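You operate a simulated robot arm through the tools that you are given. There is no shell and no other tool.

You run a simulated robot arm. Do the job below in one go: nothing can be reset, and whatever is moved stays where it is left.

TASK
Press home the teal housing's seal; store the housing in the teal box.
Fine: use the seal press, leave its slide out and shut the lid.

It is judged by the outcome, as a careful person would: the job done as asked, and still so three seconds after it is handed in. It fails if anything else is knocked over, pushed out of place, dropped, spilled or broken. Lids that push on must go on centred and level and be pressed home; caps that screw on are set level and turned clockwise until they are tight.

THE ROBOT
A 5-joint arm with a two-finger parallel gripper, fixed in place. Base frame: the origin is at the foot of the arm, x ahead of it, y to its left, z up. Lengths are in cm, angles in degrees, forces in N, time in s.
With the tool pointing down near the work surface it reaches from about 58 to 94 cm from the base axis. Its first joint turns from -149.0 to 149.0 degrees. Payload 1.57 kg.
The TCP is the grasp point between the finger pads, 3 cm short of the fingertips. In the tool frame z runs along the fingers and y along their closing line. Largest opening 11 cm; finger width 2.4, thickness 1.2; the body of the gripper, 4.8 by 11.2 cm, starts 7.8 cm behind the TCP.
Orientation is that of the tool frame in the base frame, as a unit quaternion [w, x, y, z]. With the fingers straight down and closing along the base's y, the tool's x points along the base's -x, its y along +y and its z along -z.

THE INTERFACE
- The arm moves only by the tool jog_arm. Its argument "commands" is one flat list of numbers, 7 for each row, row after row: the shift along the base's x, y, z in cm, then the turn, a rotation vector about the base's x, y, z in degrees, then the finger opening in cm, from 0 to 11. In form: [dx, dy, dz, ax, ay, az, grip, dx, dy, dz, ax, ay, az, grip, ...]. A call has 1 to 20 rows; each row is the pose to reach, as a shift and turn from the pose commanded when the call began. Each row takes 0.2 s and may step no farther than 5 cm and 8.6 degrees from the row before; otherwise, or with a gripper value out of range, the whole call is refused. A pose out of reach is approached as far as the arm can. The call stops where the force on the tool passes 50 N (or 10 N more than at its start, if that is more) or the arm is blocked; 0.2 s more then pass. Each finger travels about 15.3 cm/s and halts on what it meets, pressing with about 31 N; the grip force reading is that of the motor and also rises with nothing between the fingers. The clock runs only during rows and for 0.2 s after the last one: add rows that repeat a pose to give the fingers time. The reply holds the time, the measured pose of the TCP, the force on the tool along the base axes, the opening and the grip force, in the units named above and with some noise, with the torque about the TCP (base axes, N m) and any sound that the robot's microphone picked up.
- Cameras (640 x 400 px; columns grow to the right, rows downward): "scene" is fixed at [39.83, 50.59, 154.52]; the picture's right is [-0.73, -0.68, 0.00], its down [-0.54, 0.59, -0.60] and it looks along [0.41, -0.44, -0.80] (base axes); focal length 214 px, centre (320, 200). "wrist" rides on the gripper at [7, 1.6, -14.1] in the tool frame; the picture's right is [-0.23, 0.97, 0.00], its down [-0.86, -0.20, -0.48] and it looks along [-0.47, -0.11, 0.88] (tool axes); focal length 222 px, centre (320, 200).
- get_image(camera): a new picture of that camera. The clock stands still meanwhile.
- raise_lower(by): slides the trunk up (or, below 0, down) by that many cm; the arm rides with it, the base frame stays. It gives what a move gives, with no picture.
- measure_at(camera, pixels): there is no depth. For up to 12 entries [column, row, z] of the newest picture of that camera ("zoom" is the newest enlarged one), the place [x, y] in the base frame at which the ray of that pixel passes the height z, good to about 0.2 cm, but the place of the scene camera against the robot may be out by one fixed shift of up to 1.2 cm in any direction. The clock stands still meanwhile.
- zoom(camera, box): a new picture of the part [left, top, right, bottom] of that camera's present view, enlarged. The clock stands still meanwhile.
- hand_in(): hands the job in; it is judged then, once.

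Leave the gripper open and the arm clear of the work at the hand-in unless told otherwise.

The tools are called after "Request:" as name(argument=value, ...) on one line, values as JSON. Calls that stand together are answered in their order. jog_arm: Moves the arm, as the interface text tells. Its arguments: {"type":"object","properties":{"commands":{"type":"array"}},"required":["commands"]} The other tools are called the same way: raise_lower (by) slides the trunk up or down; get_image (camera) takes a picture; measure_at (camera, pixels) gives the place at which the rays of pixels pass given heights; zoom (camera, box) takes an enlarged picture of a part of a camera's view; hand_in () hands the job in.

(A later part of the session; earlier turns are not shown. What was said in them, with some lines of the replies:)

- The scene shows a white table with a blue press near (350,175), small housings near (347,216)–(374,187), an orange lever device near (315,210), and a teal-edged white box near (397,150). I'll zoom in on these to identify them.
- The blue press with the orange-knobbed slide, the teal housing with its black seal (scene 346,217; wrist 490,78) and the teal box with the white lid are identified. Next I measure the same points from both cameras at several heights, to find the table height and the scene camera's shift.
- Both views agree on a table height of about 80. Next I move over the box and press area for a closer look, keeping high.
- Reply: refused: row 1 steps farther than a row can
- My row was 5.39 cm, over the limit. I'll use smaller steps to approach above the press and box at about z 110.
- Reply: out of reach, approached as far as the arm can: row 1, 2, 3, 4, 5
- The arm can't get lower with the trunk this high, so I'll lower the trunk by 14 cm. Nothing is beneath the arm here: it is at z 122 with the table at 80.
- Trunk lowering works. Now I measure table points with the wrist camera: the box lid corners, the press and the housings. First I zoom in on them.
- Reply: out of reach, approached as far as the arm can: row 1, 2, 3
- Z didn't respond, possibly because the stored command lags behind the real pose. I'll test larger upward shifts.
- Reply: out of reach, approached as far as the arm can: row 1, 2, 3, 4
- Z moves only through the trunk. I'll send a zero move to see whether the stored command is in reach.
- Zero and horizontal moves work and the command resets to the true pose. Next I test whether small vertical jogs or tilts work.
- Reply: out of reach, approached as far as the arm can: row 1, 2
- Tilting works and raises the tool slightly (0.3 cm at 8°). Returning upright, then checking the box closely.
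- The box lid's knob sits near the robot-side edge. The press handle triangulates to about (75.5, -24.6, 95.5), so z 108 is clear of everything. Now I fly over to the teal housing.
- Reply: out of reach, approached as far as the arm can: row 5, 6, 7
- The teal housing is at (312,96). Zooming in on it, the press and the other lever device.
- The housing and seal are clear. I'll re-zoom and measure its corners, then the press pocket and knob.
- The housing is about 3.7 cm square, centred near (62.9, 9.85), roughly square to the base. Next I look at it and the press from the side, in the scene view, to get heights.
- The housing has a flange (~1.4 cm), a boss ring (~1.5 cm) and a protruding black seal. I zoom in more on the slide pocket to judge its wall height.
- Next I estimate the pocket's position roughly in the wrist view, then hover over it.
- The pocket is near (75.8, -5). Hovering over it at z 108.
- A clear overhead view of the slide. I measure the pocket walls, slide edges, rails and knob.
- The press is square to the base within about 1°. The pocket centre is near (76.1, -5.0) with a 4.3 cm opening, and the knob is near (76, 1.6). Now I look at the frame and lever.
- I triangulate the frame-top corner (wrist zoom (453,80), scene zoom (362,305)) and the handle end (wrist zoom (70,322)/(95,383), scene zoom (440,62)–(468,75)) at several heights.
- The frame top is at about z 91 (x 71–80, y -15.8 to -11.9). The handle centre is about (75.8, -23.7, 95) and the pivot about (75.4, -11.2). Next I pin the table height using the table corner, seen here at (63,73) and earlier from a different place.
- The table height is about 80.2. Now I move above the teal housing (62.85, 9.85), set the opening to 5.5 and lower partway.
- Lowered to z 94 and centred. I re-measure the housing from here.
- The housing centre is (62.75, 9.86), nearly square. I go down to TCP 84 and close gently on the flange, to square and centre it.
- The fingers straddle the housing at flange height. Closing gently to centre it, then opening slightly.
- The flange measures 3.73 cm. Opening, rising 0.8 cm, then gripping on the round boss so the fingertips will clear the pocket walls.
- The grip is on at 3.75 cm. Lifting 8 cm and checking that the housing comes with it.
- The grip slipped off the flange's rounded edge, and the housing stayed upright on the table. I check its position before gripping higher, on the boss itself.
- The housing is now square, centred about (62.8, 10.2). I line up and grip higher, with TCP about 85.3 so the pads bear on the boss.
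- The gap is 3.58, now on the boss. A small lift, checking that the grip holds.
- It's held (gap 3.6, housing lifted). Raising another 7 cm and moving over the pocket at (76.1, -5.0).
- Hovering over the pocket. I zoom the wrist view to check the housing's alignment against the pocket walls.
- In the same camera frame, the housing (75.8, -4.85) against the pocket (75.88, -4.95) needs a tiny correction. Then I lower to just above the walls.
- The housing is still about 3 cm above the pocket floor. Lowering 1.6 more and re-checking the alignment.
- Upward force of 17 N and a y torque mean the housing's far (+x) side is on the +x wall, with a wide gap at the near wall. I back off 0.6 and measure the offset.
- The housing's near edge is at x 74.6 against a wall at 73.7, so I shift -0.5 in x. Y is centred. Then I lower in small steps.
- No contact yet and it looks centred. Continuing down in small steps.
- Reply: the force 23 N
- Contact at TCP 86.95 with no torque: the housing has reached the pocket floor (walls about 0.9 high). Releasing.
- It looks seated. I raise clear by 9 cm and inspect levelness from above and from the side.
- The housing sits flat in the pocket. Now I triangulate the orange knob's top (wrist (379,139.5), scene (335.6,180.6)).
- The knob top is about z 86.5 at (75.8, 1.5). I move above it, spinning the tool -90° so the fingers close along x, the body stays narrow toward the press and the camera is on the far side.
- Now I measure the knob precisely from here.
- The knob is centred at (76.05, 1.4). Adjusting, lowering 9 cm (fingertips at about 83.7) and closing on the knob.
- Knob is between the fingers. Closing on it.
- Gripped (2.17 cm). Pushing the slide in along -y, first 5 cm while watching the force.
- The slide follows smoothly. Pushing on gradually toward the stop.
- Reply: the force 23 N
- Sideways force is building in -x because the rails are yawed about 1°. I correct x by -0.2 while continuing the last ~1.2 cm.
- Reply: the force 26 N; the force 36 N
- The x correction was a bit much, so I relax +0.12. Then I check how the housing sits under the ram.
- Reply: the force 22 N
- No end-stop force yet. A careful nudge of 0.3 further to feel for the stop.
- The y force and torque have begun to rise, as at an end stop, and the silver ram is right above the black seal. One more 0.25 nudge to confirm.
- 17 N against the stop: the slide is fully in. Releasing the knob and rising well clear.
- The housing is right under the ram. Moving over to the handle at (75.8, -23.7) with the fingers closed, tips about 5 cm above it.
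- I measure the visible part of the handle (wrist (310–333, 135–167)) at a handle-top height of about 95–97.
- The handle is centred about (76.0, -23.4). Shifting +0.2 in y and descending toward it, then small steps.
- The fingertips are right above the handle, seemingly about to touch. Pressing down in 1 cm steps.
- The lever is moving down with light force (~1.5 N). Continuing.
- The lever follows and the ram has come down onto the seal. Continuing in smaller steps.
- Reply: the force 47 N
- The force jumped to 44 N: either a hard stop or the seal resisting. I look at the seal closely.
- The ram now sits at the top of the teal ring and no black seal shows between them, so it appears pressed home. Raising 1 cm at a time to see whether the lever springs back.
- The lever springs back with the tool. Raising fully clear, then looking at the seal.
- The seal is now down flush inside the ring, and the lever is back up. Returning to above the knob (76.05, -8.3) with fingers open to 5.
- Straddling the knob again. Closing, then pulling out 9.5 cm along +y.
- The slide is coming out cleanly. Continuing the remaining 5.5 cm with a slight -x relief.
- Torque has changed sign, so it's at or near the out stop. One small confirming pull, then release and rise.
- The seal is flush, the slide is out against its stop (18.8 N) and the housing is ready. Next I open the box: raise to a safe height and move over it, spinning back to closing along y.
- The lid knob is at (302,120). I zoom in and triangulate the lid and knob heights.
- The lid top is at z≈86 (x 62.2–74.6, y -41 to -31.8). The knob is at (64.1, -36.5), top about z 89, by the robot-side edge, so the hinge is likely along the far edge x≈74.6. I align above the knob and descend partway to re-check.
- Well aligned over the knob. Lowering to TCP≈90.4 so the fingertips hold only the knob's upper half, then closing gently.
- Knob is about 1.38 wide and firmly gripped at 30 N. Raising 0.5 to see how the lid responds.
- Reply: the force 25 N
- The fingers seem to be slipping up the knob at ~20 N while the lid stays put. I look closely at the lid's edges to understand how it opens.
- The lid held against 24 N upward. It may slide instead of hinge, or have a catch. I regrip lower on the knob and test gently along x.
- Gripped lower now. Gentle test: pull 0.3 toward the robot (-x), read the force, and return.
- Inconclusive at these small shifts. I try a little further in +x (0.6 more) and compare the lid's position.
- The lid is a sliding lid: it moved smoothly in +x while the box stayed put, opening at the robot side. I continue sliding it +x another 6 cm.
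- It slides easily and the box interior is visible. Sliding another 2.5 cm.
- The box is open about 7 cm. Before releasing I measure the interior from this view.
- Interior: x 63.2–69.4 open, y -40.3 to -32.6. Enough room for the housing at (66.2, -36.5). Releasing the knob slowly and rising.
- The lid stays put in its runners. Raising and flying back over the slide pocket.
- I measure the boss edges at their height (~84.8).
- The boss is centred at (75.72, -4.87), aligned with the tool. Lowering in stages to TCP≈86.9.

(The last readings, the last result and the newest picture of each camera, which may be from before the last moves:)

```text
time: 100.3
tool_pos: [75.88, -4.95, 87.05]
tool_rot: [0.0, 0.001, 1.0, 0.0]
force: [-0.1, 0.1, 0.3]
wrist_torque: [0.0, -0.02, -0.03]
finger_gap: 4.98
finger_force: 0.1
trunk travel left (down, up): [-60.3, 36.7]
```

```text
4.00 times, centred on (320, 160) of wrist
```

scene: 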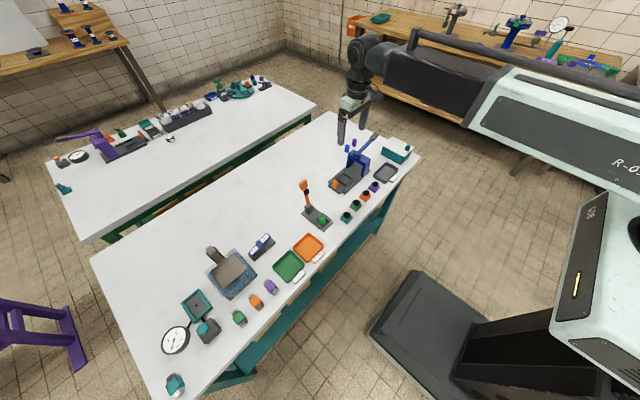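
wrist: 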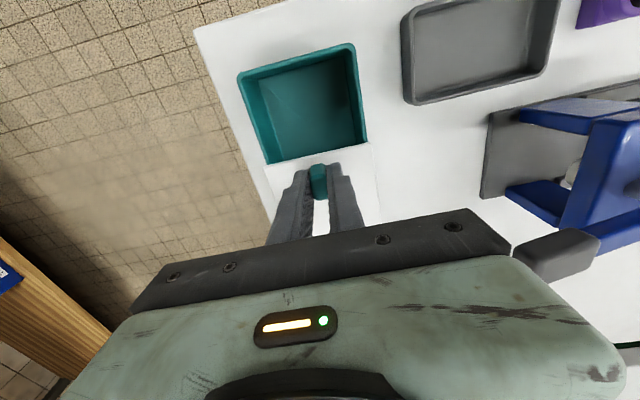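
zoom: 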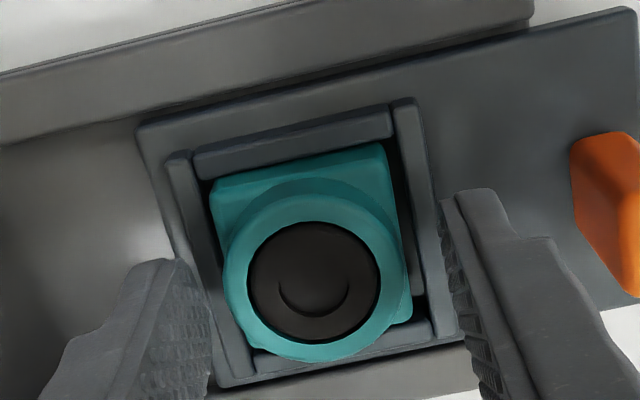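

Positioned. Lowering 0.15 and closing on the boss.

Request:
raise_lower(by=-0.15)

Request:
jog_arm(commands=[-0.1, 0, 0, 0, 0, 0, 4.4, -0.1, 0, 0, 0, 0, 0, 4.0, -0.1, 0, 0, 0, 0, 0, 3.6, -0.1, 0, 0, 0, 0, 0, 3.0, -0.1, 0, 0, 0, 0, 0, 3.0, -0.1, 0, 0, 0, 0, 0, 3.0])

Request:
raise_lower(by=1.5)

Request:
zoom(camera="scene", box=[330, 160, 370, 190])

```text
time: 100.8
tool_pos: [75.87, -4.86, 86.77]
tool_rot: [0.001, 0.0, 1.0, 0.0]
force: [-0.1, 0.1, -0.2]
wrist_torque: [0.01, -0.04, -0.03]
finger_gap: 5.02
finger_force: 0.1
trunk travel left (down, up): [-60.1, 36.9]
```

```text
time: 102.2
tool_pos: [75.7, -4.93, 86.81]
tool_rot: [0.0, -0.001, 1.0, 0.0]
force: [0.5, 0.3, -0.9]
wrist_torque: [0.06, -0.04, 0.0]
finger_gap: 3.6
finger_force: 30.6
trunk travel left (down, up): [-60.1, 36.9]
```

```text
time: 102.8
tool_pos: [75.69, -4.95, 88.16]
tool_rot: [0.0, -0.001, 1.0, 0.0]
force: [-0.1, 0.4, -0.8]
wrist_torque: [-0.01, 0.03, -0.01]
finger_gap: 3.58
finger_force: 30.5
trunk travel left (down, up): [-61.6, 35.4]
```

```text
13.33 times, centred on (350, 175) of scene
```

zoom: 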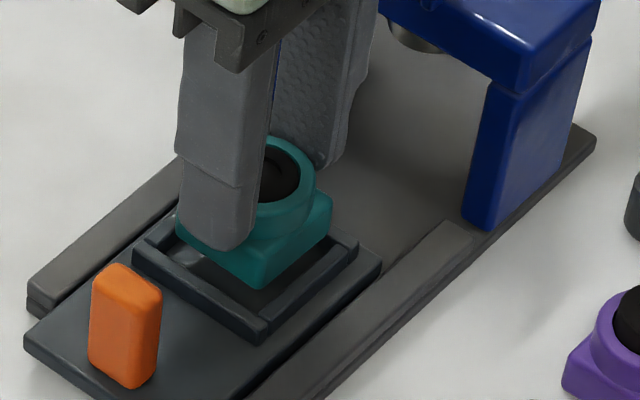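

The housing is held and free of the pocket. Raising 17 cm to clear the lever, then carrying it over the box at (66.2, -36.5).

Request:
raise_lower(by=17)

Request:
jog_arm(commands=[-1.5, -3.5, 0, 0, 0, 0, 3, -3, -7, 0, 0, 0, 0, 3, -4.5, -10.5, 0, 0, 0, 0, 3, -6, -14, 0, 0, 0, 0, 3, -7.5, -17.5, 0, 0, 0, 0, 3, -8.5, -21, 0, 0, 0, 0, 3, -9.5, -24.5, 0, 0, 0, 0, 3, -9.5, -28, 0, 0, 0, 0, 3, -9.5, -31.5, 0, 0, 0, 0, 3, -9.5, -31.5, 0, 0, 0, 0, 3])

Request:
get_image(camera="wrist")

Request:
zoom(camera="scene", box=[365, 105, 425, 165])

```text
time: 104.8
tool_pos: [75.74, -4.99, 105.31]
tool_rot: [0.0, 0.0, 1.0, -0.001]
force: [0.1, -0.2, -2.2]
wrist_torque: [-0.03, -0.01, -0.01]
finger_gap: 3.56
finger_force: 31.4
trunk travel left (down, up): [-78.6, 18.4]
```

```text
time: 107.0
tool_pos: [66.11, -36.56, 105.17]
tool_rot: [0.001, -0.001, 1.0, 0.0]
force: [0.1, 0.7, -0.4]
wrist_torque: [0.03, -0.01, 0.04]
finger_gap: 3.59
finger_force: 30.4
trunk travel left (down, up): [-78.6, 18.4]
```

```text
taken
```

wrist: 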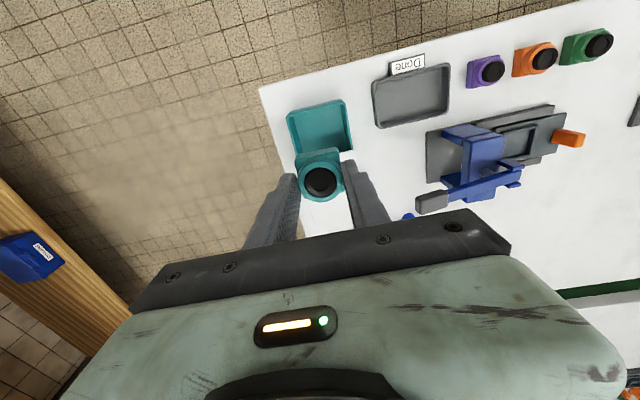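

```text
6.67 times, centred on (395, 135) of scene
```

zoom: 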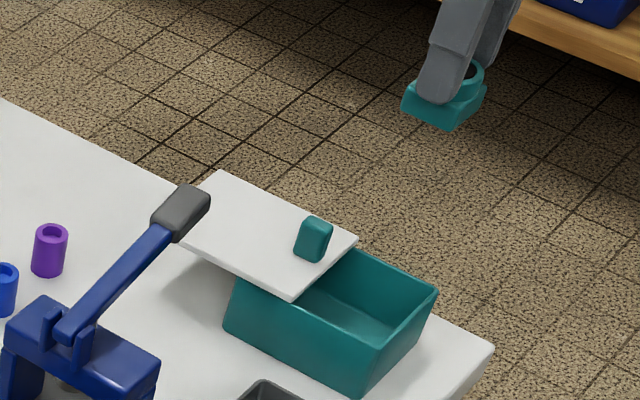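

Above the box. Lowering 10 cm to check alignment with the opening.

Request:
raise_lower(by=-10)

Request:
zoom(camera="wrist", box=[250, 90, 390, 210])

Request:
measure_at(camera="zoom", pixels=[[320, 200, 85.4]])

Request:
zoom(camera="scene", box=[375, 120, 425, 165])

```text
time: 108.3
tool_pos: [66.05, -36.47, 95.26]
tool_rot: [0.0, 0.0, 1.0, 0.0]
force: [0.1, -0.4, -1.8]
wrist_torque: [-0.06, 0.0, 0.0]
finger_gap: 3.6
finger_force: 31.0
trunk travel left (down, up): [-68.6, 28.4]
```

```text
3.33 times, centred on (320, 150) of wrist
```

zoom: 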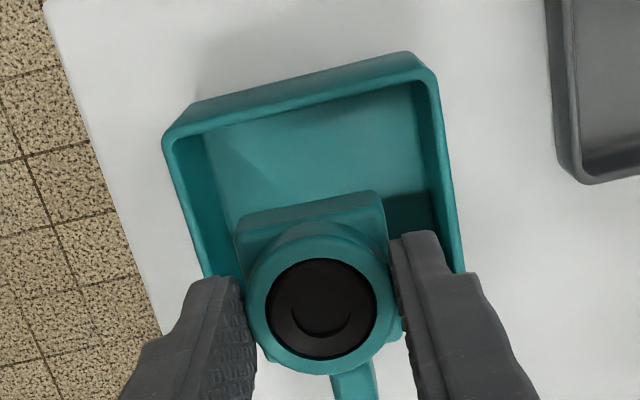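

```text
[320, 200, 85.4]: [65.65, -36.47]
```

```text
8.89 times, centred on (400, 142) of scene
```

zoom: 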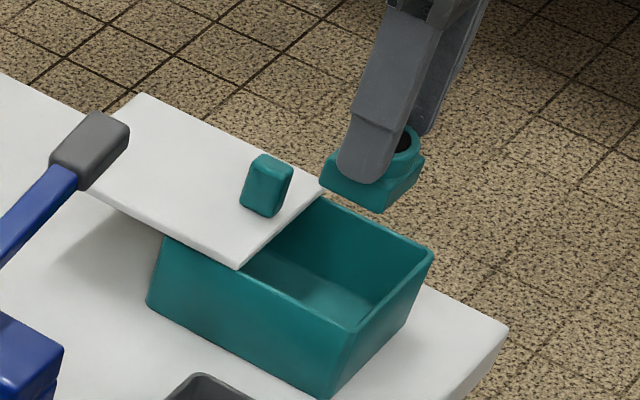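

Request:
measure_at(camera="zoom", pixels=[[203, 133, 85.4], [415, 82, 85.4], [222, 240, 85.4], [444, 210, 85.4], [242, 216, 90.2], [376, 191, 90.2], [235, 238, 91.5], [388, 212, 91.5], [320, 308, 93]])

```text
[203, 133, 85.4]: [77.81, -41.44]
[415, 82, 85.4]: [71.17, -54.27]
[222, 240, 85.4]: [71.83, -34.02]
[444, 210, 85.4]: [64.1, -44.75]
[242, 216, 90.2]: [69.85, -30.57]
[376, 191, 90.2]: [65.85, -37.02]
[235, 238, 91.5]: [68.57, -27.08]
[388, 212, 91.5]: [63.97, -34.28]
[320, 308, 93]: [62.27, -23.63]
```

That read the scene zoom instead. I retake the wrist zoom and measure again.

Request:
zoom(camera="wrist", box=[250, 90, 390, 210])

Request:
measure_at(camera="zoom", pixels=[[203, 133, 85.4], [415, 82, 85.4], [222, 240, 85.4], [444, 210, 85.4], [242, 216, 90.2], [376, 191, 90.2], [235, 238, 91.5], [388, 212, 91.5], [320, 308, 93]])

```text
3.33 times, centred on (320, 150) of wrist
```

zoom: 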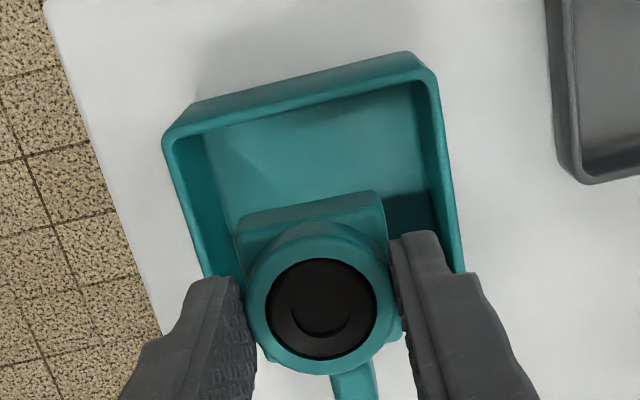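

```text
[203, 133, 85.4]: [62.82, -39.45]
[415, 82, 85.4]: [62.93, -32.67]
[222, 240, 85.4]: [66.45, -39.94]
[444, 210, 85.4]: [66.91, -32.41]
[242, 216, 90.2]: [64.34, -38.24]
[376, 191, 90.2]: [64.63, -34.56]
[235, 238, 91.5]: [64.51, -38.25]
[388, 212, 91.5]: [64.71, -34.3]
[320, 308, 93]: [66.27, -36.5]
```

The housing centre (66.3, -36.4) fits the opening (x 63.0–69.4, y -39.9 to -32.5). Shifting y by +0.2 and lowering in.

Request:
jog_arm(commands=[0, 0.2, 0, 0, 0, 0, 3, 0, 0.2, 0, 0, 0, 0, 3])

Request:
raise_lower(by=-5)

Request:
raise_lower(by=-2.5)

Request:
zoom(camera="scene", box=[380, 130, 420, 165])

Request:
zoom(camera="wrist", box=[250, 90, 390, 210])

```text
time: 108.9
tool_pos: [66.16, -36.36, 95.17]
tool_rot: [0.0, 0.0, 1.0, 0.0]
force: [0.6, -0.8, -0.9]
wrist_torque: [-0.02, 0.0, 0.02]
finger_gap: 3.58
finger_force: 31.4
trunk travel left (down, up): [-68.6, 28.4]
```

```text
time: 109.8
tool_pos: [66.06, -36.4, 90.31]
tool_rot: [0.0, 0.0, 1.0, 0.0]
force: [0.1, -0.2, -1.7]
wrist_torque: [-0.02, -0.03, -0.01]
finger_gap: 3.59
finger_force: 30.7
trunk travel left (down, up): [-63.6, 33.4]
```

```text
time: 110.5
tool_pos: [66.17, -36.35, 87.81]
tool_rot: [0.0, 0.0, 1.0, 0.0]
force: [0.0, 0.0, -1.7]
wrist_torque: [0.04, -0.03, 0.02]
finger_gap: 3.58
finger_force: 31.6
trunk travel left (down, up): [-61.1, 35.9]
```

```text
11.43 times, centred on (400, 148) of scene
```

zoom: 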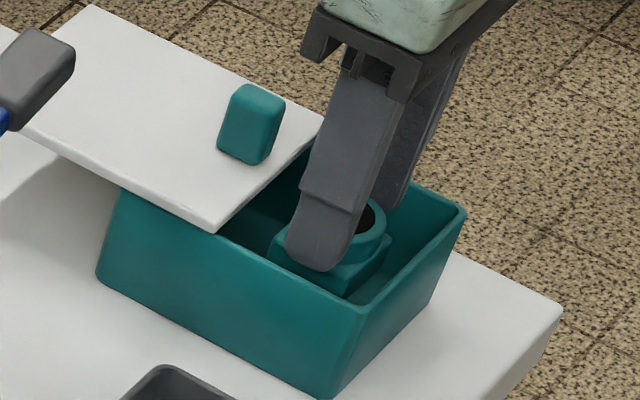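

```text
3.33 times, centred on (320, 150) of wrist
```

zoom: 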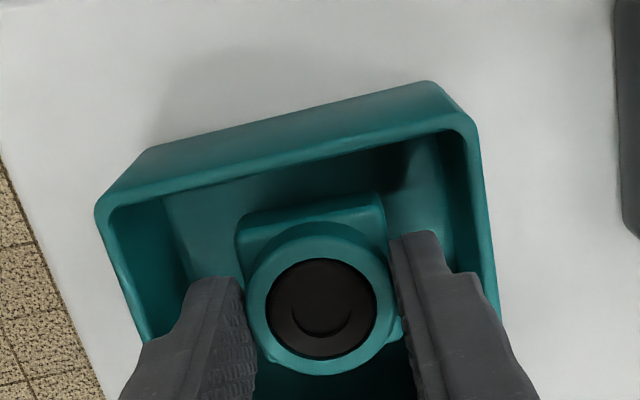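

The housing is inside the box without touching the walls. Continuing down in small steps to feel the floor.

Request:
raise_lower(by=-1.2)

Request:
raise_lower(by=-0.5)

Request:
raise_lower(by=-0.3)

```text
time: 111.1
tool_pos: [65.98, -36.25, 86.59]
tool_rot: [0.0, 0.001, 1.0, 0.0]
force: [-0.3, 0.0, -2.5]
wrist_torque: [0.02, 0.0, 0.02]
finger_gap: 3.59
finger_force: 31.5
trunk travel left (down, up): [-59.9, 37.1]
```

```text
time: 111.7
tool_pos: [66.07, -36.2, 86.1]
tool_rot: [0.0, 0.0, 1.0, 0.0]
force: [0.7, -1.1, -2.5]
wrist_torque: [0.0, 0.01, 0.02]
finger_gap: 3.59
finger_force: 30.7
trunk travel left (down, up): [-59.4, 37.6]
```

```text
time: 112.2
tool_pos: [66.09, -36.34, 85.77]
tool_rot: [0.0, 0.001, 1.0, 0.0]
force: [-0.1, 0.6, -1.2]
wrist_torque: [0.01, 0.0, -0.03]
finger_gap: 3.58
finger_force: 31.2
trunk travel left (down, up): [-59.1, 37.9]
```

Request:
raise_lower(by=-0.2)

Request:
raise_lower(by=-0.15)

```text
time: 112.7
tool_pos: [66.0, -36.35, 85.49]
tool_rot: [0.0, 0.0, 1.0, 0.001]
force: [0.4, 0.0, -0.7]
wrist_torque: [-0.02, -0.03, -0.01]
finger_gap: 3.6
finger_force: 31.0
trunk travel left (down, up): [-58.9, 38.1]
```

```text
time: 113.2
tool_pos: [66.11, -36.32, 85.4]
tool_rot: [0.0, 0.0, 1.0, 0.0]
force: [-0.7, 0.3, -1.5]
wrist_torque: [-0.03, -0.03, -0.01]
finger_gap: 3.59
finger_force: 31.2
trunk travel left (down, up): [-58.8, 38.2]
```

No contact yet (floor must be thin). Continuing in small steps.

Request:
raise_lower(by=-0.15)

Request:
raise_lower(by=-0.15)

Request:
zoom(camera="scene", box=[390, 138, 420, 165])

```text
time: 113.7
tool_pos: [66.03, -36.15, 85.38]
tool_rot: [0.001, 0.0, 1.0, 0.0]
force: [6.9, -4.4, 23.2]
wrist_torque: [0.01, -0.08, -0.02]
finger_gap: 3.61
finger_force: 31.7
trunk travel left (down, up): [-58.6, 38.4]
```

```text
time: 114.2
tool_pos: [66.07, -36.29, 85.24]
tool_rot: [0.0, 0.0, 1.0, 0.0]
force: [6.4, -5.2, 20.1]
wrist_torque: [-0.16, -0.27, 0.09]
finger_gap: 3.6
finger_force: 31.1
trunk travel left (down, up): [-58.5, 38.5]
```

```text
14.81 times, centred on (405, 152) of scene
```

zoom: 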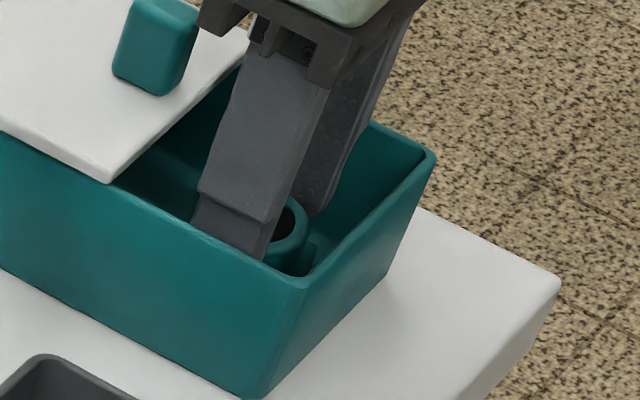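

Floor contact (~20 N). Releasing with a limited opening of 4.3, to stay off the walls, and lifting out.

Request:
jog_arm(commands=[0, 0, 0, 0, 0, 0, 3.8, 0, 0, 0, 0, 0, 0, 4.3, 0, 0, 0, 0, 0, 0, 4.3])

Request:
raise_lower(by=2)

Request:
raise_lower(by=10)

Request:
zoom(camera="wrist", box=[250, 80, 390, 200])

Request:
zoom(camera="scene", box=[375, 125, 425, 170])

```text
time: 115.0
tool_pos: [66.17, -36.28, 85.15]
tool_rot: [0.0, 0.0, 1.0, 0.0]
force: [0.0, 0.6, 0.8]
wrist_torque: [-0.01, 0.03, 0.0]
finger_gap: 4.3
finger_force: 0.1
trunk travel left (down, up): [-58.5, 38.5]
```

```text
time: 115.7
tool_pos: [66.01, -36.27, 87.08]
tool_rot: [0.0, 0.0, 1.0, 0.001]
force: [0.1, -0.1, 1.0]
wrist_torque: [0.03, 0.0, 0.0]
finger_gap: 4.3
finger_force: 0.0
trunk travel left (down, up): [-60.5, 36.5]
```

```text
time: 117.0
tool_pos: [66.09, -36.31, 97.23]
tool_rot: [0.0, 0.0, 1.0, 0.0]
force: [0.2, -0.3, 0.3]
wrist_torque: [0.04, 0.03, 0.03]
finger_gap: 4.31
finger_force: 0.0
trunk travel left (down, up): [-70.5, 26.5]
```

```text
3.33 times, centred on (320, 140) of wrist
```

zoom: 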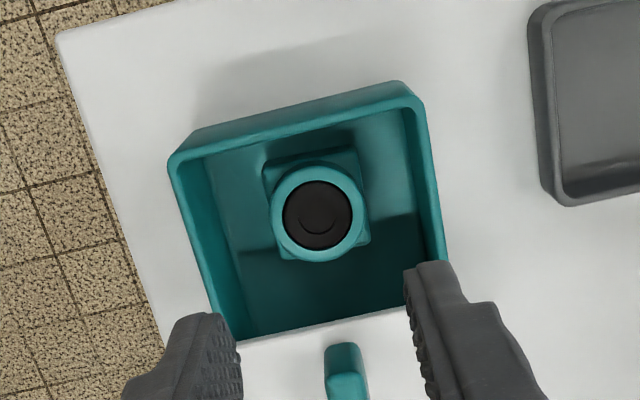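

```text
8.89 times, centred on (400, 148) of scene
```

zoom: 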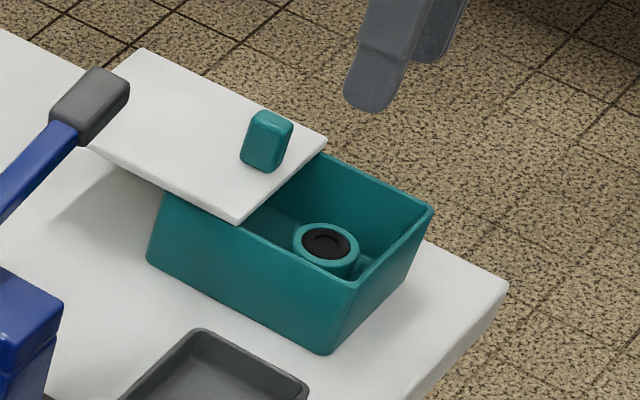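

The housing stands upright in the box with its seal flush. Now the lid: move over the knob at (71.25, -36.4), descend and grip.

Request:
jog_arm(commands=[2.6, -0.05, 0, 0, 0, 0, 3.5, 5.15, -0.1, 0, 0, 0, 0, 3, 5.15, -0.1, 0, 0, 0, 0, 3])

Request:
zoom(camera="wrist", box=[270, 110, 370, 200])

Request:
measure_at(camera="zoom", pixels=[[320, 200, 88.8]])

```text
time: 117.8
tool_pos: [71.41, -36.26, 97.17]
tool_rot: [0.001, 0.0, 1.0, 0.0]
force: [-0.4, -0.2, 0.0]
wrist_torque: [-0.01, -0.01, 0.01]
finger_gap: 3.0
finger_force: 0.1
trunk travel left (down, up): [-70.5, 26.5]
```

```text
4.44 times, centred on (320, 155) of wrist
```

zoom: 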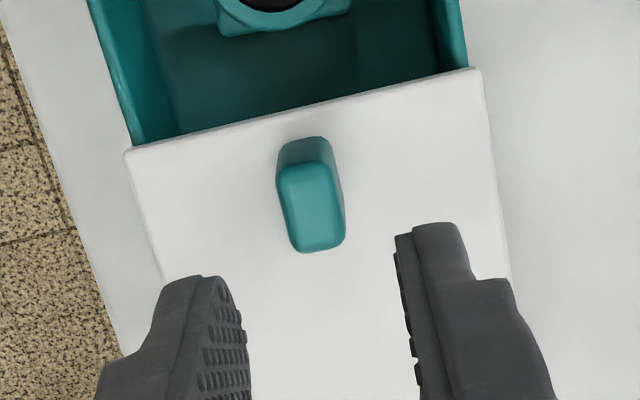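

```text
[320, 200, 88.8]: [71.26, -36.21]
```

The knob top is centred at about (71.4, -36.4). Adjusting -0.1 in y, lowering 7.4 and gripping.

Request:
jog_arm(commands=[0, -0.12, 0, 0, 0, 0, 3, 0, -0.12, 0, 0, 0, 0, 3])

Request:
raise_lower(by=-7.4)

Request:
jog_arm(commands=[0, 0, 0, 0, 0, 0, 2.2, 0, 0, 0, 0, 0, 0, 1.6, 0, 0, 0, 0, 0, 0, 1.3, 0, 0, 0, 0, 0, 0, 1.1, 0, 0, 0, 0, 0, 0, 1.1])

```text
time: 118.4
tool_pos: [71.41, -36.48, 97.14]
tool_rot: [0.0, 0.0, 1.0, 0.0]
force: [-0.5, 0.2, -0.3]
wrist_torque: [0.01, 0.05, 0.02]
finger_gap: 2.99
finger_force: 0.1
trunk travel left (down, up): [-70.5, 26.5]
```

```text
time: 119.5
tool_pos: [71.31, -36.48, 89.7]
tool_rot: [0.0, 0.0, 1.0, 0.0]
force: [0.9, 0.0, 0.0]
wrist_torque: [0.0, 0.02, 0.02]
finger_gap: 3.02
finger_force: 0.1
trunk travel left (down, up): [-63.1, 33.9]
```

```text
time: 120.7
tool_pos: [71.27, -36.43, 89.76]
tool_rot: [0.0, 0.0, 1.0, 0.0]
force: [0.1, -4.7, 1.9]
wrist_torque: [-0.06, -0.03, 0.0]
finger_gap: 1.34
finger_force: 30.5
trunk travel left (down, up): [-63.1, 33.9]
```

Gripped. Sliding the lid back toward the robot, 6.6 cm first.

Request:
jog_arm(commands=[-0.6, 0, 0, 0, 0, 0, 1.1, -1.2, 0, 0, 0, 0, 0, 1.1, -1.8, 0, 0, 0, 0, 0, 1.1, -2.4, 0, 0, 0, 0, 0, 1.1, -3, 0, 0, 0, 0, 0, 1.1, -3.6, 0, 0, 0, 0, 0, 1.1, -4.2, 0, 0, 0, 0, 0, 1.1, -4.8, 0, 0, 0, 0, 0, 1.1, -5.4, 0, 0, 0, 0, 0, 1.1, -6, 0, 0, 0, 0, 0, 1.1, -6.6, 0, 0, 0, 0, 0, 1.1])

Request:
zoom(camera="scene", box=[378, 134, 422, 164])

```text
time: 123.1
tool_pos: [64.64, -36.57, 89.71]
tool_rot: [0.0, 0.0, 1.0, 0.0]
force: [0.5, -13.4, 5.4]
wrist_torque: [-0.27, -0.13, 0.04]
finger_gap: 1.32
finger_force: 29.7
trunk travel left (down, up): [-63.1, 33.9]
```

```text
13.33 times, centred on (400, 149) of scene
```

zoom: 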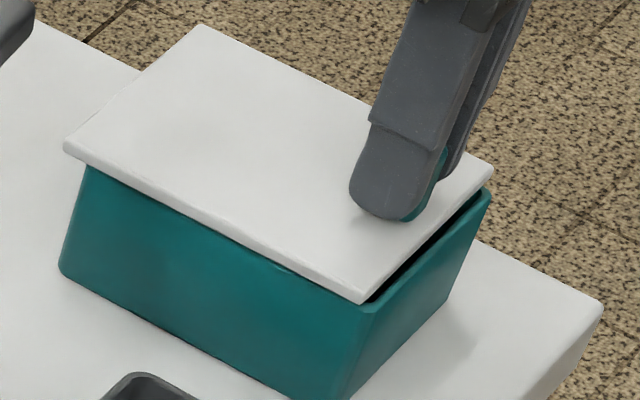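

Nearly shut. Y side load is -13 N, so I ease -0.06 in y, then finish the last ~0.65 cm in small steps.

Request:
jog_arm(commands=[-0.1, -0.06, 0, 0, 0, 0, 1.1, -0.25, -0.06, 0, 0, 0, 0, 1.1, -0.4, -0.06, 0, 0, 0, 0, 1.1, -0.55, -0.06, 0, 0, 0, 0, 1.1])

Request:
jog_arm(commands=[-0.1, 0, 0, 0, 0, 0, 1.1, -0.15, 0, 0, 0, 0, 0, 1.1])

Request:
zoom(camera="scene", box=[378, 134, 422, 164])

```text
time: 124.1
tool_pos: [64.35, -36.47, 89.82]
tool_rot: [0.001, 0.0, 1.0, 0.001]
force: [-0.4, -6.2, 1.7]
wrist_torque: [-0.13, -0.25, -0.01]
finger_gap: 1.34
finger_force: 30.2
trunk travel left (down, up): [-63.1, 33.9]
```

```text
time: 124.7
tool_pos: [63.97, -36.52, 89.77]
tool_rot: [0.0, 0.0, 1.0, 0.001]
force: [0.0, -1.8, 0.5]
wrist_torque: [-0.05, -0.25, -0.03]
finger_gap: 1.36
finger_force: 29.9
trunk travel left (down, up): [-63.1, 33.9]
```

```text
13.33 times, centred on (400, 149) of scene
```

zoom: 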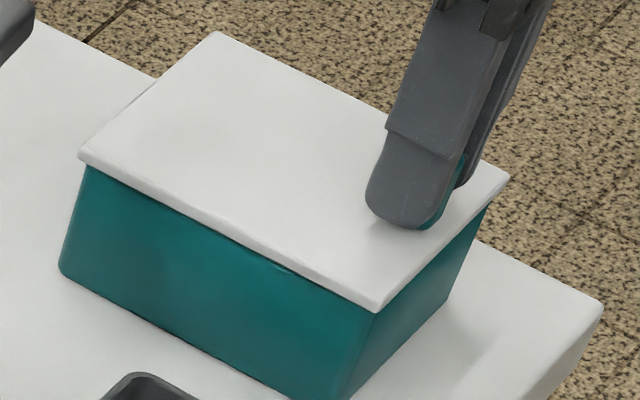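

The lid looks shut; its near corner may be ~0.2–0.3 cm further toward me than originally. I release, rise and measure the lid's edges against the first readings (62.25 to 74.6).

Request:
jog_arm(commands=[0, 0, 0, 0, 0, 0, 1.6, 0, 0, 0, 0, 0, 0, 3, 0, 0, 0, 0, 0, 0, 3])

Request:
raise_lower(by=17.3)

Request:
jog_arm(commands=[2.4, 2, 0, 0, 0, 0, 5, 2.4, 2, 0, 0, 0, 0, 5])

Request:
zoom(camera="scene", box=[375, 130, 425, 170])

Request:
zoom(camera="wrist", box=[240, 70, 360, 190])

Request:
measure_at(camera="zoom", pixels=[[428, 98, 86], [226, 150, 86], [472, 355, 86], [300, 390, 86]])

```text
time: 125.5
tool_pos: [64.02, -36.49, 89.89]
tool_rot: [0.0, 0.0, 1.0, -0.001]
force: [0.4, 0.2, 0.0]
wrist_torque: [0.0, 0.0, 0.01]
finger_gap: 3.0
finger_force: 0.0
trunk travel left (down, up): [-63.1, 33.9]
```

```text
time: 127.5
tool_pos: [64.16, -36.48, 106.96]
tool_rot: [0.0, 0.0, 1.0, -0.001]
force: [0.1, -0.9, 0.2]
wrist_torque: [0.0, -0.01, 0.01]
finger_gap: 2.97
finger_force: 0.0
trunk travel left (down, up): [-80.4, 16.6]
```

```text
time: 128.1
tool_pos: [66.5, -34.36, 107.05]
tool_rot: [0.0, 0.0, 1.0, 0.0]
force: [1.1, 0.5, 0.1]
wrist_torque: [0.02, 0.02, 0.01]
finger_gap: 5.01
finger_force: 0.0
trunk travel left (down, up): [-80.4, 16.6]
```

```text
10.00 times, centred on (400, 150) of scene
```

zoom: 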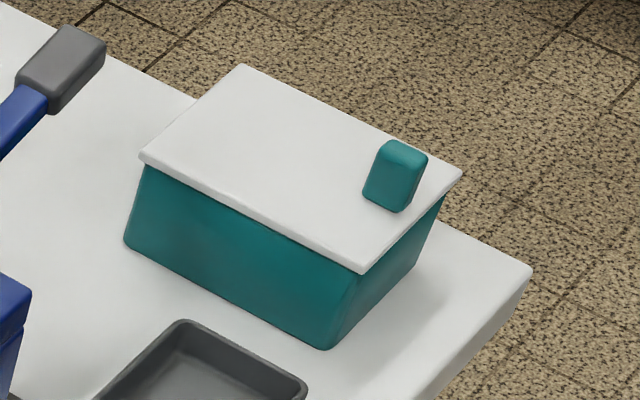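

```text
3.33 times, centred on (300, 130) of wrist
```

zoom: 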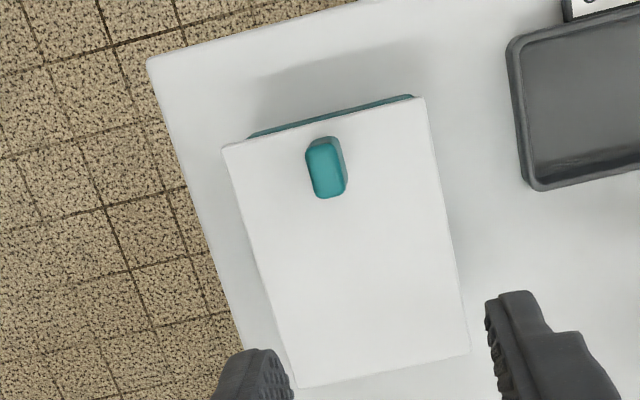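

```text
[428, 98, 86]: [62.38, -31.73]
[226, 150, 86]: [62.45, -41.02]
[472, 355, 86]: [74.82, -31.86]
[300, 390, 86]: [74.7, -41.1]
```

The lid is back exactly at its original shut position (same corners in the scene view). A final look at the press and the whole table before handing in.

Request:
get_image(camera="scene")

Request:
zoom(camera="scene", box=[300, 130, 400, 230])

```text
taken
```

scene: 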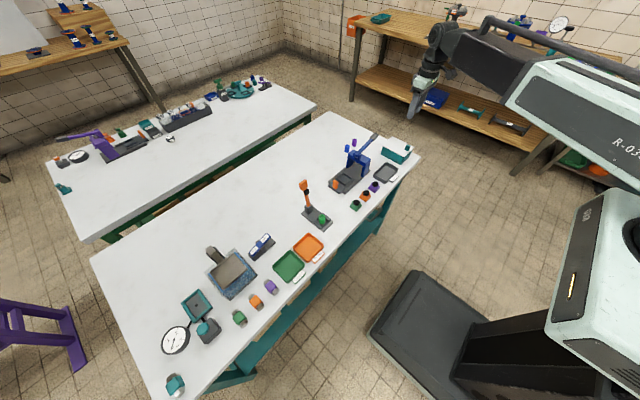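

```text
4.00 times, centred on (350, 180) of scene
```

zoom: 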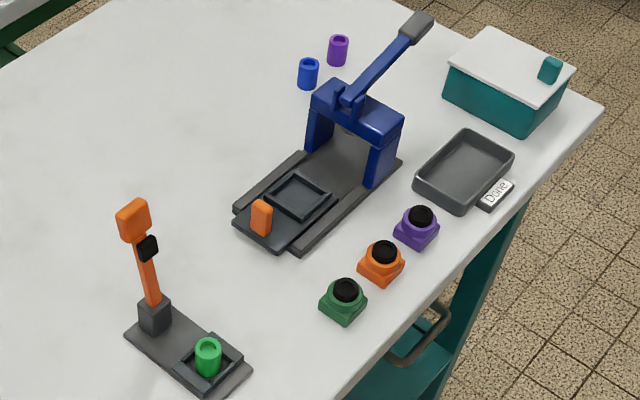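

The slide is out, the lever is up, the lid is shut with the housing inside, and the other items I can see are where they were. The gripper is open and clear. Handing in.

Request:
hand_in()

```text
The job is handed in.
```

The teal housing's seal is pressed home, and the housing is stored upright in the teal box with the lid shut. I've handed the job in, but no result came back.

- **Seal:** I pressed it in the blue seal press until the lever stopped hard at about 44 N. Afterwards the seal sat flush inside the housing's ring.
- **Press:** The slide is pulled back out against its stop, and the lever has sprung back up.
- **Box:** The lid slides rather than hinges. It is back in its original closed position.
- **First grip slipped:** My first grip on the housing slid off its edge. The housing stayed upright and moved about 0.4 cm on the table before I regripped it.

The last pictures show nothing else moved or knocked over, and the gripper is open above the box, clear of the work.
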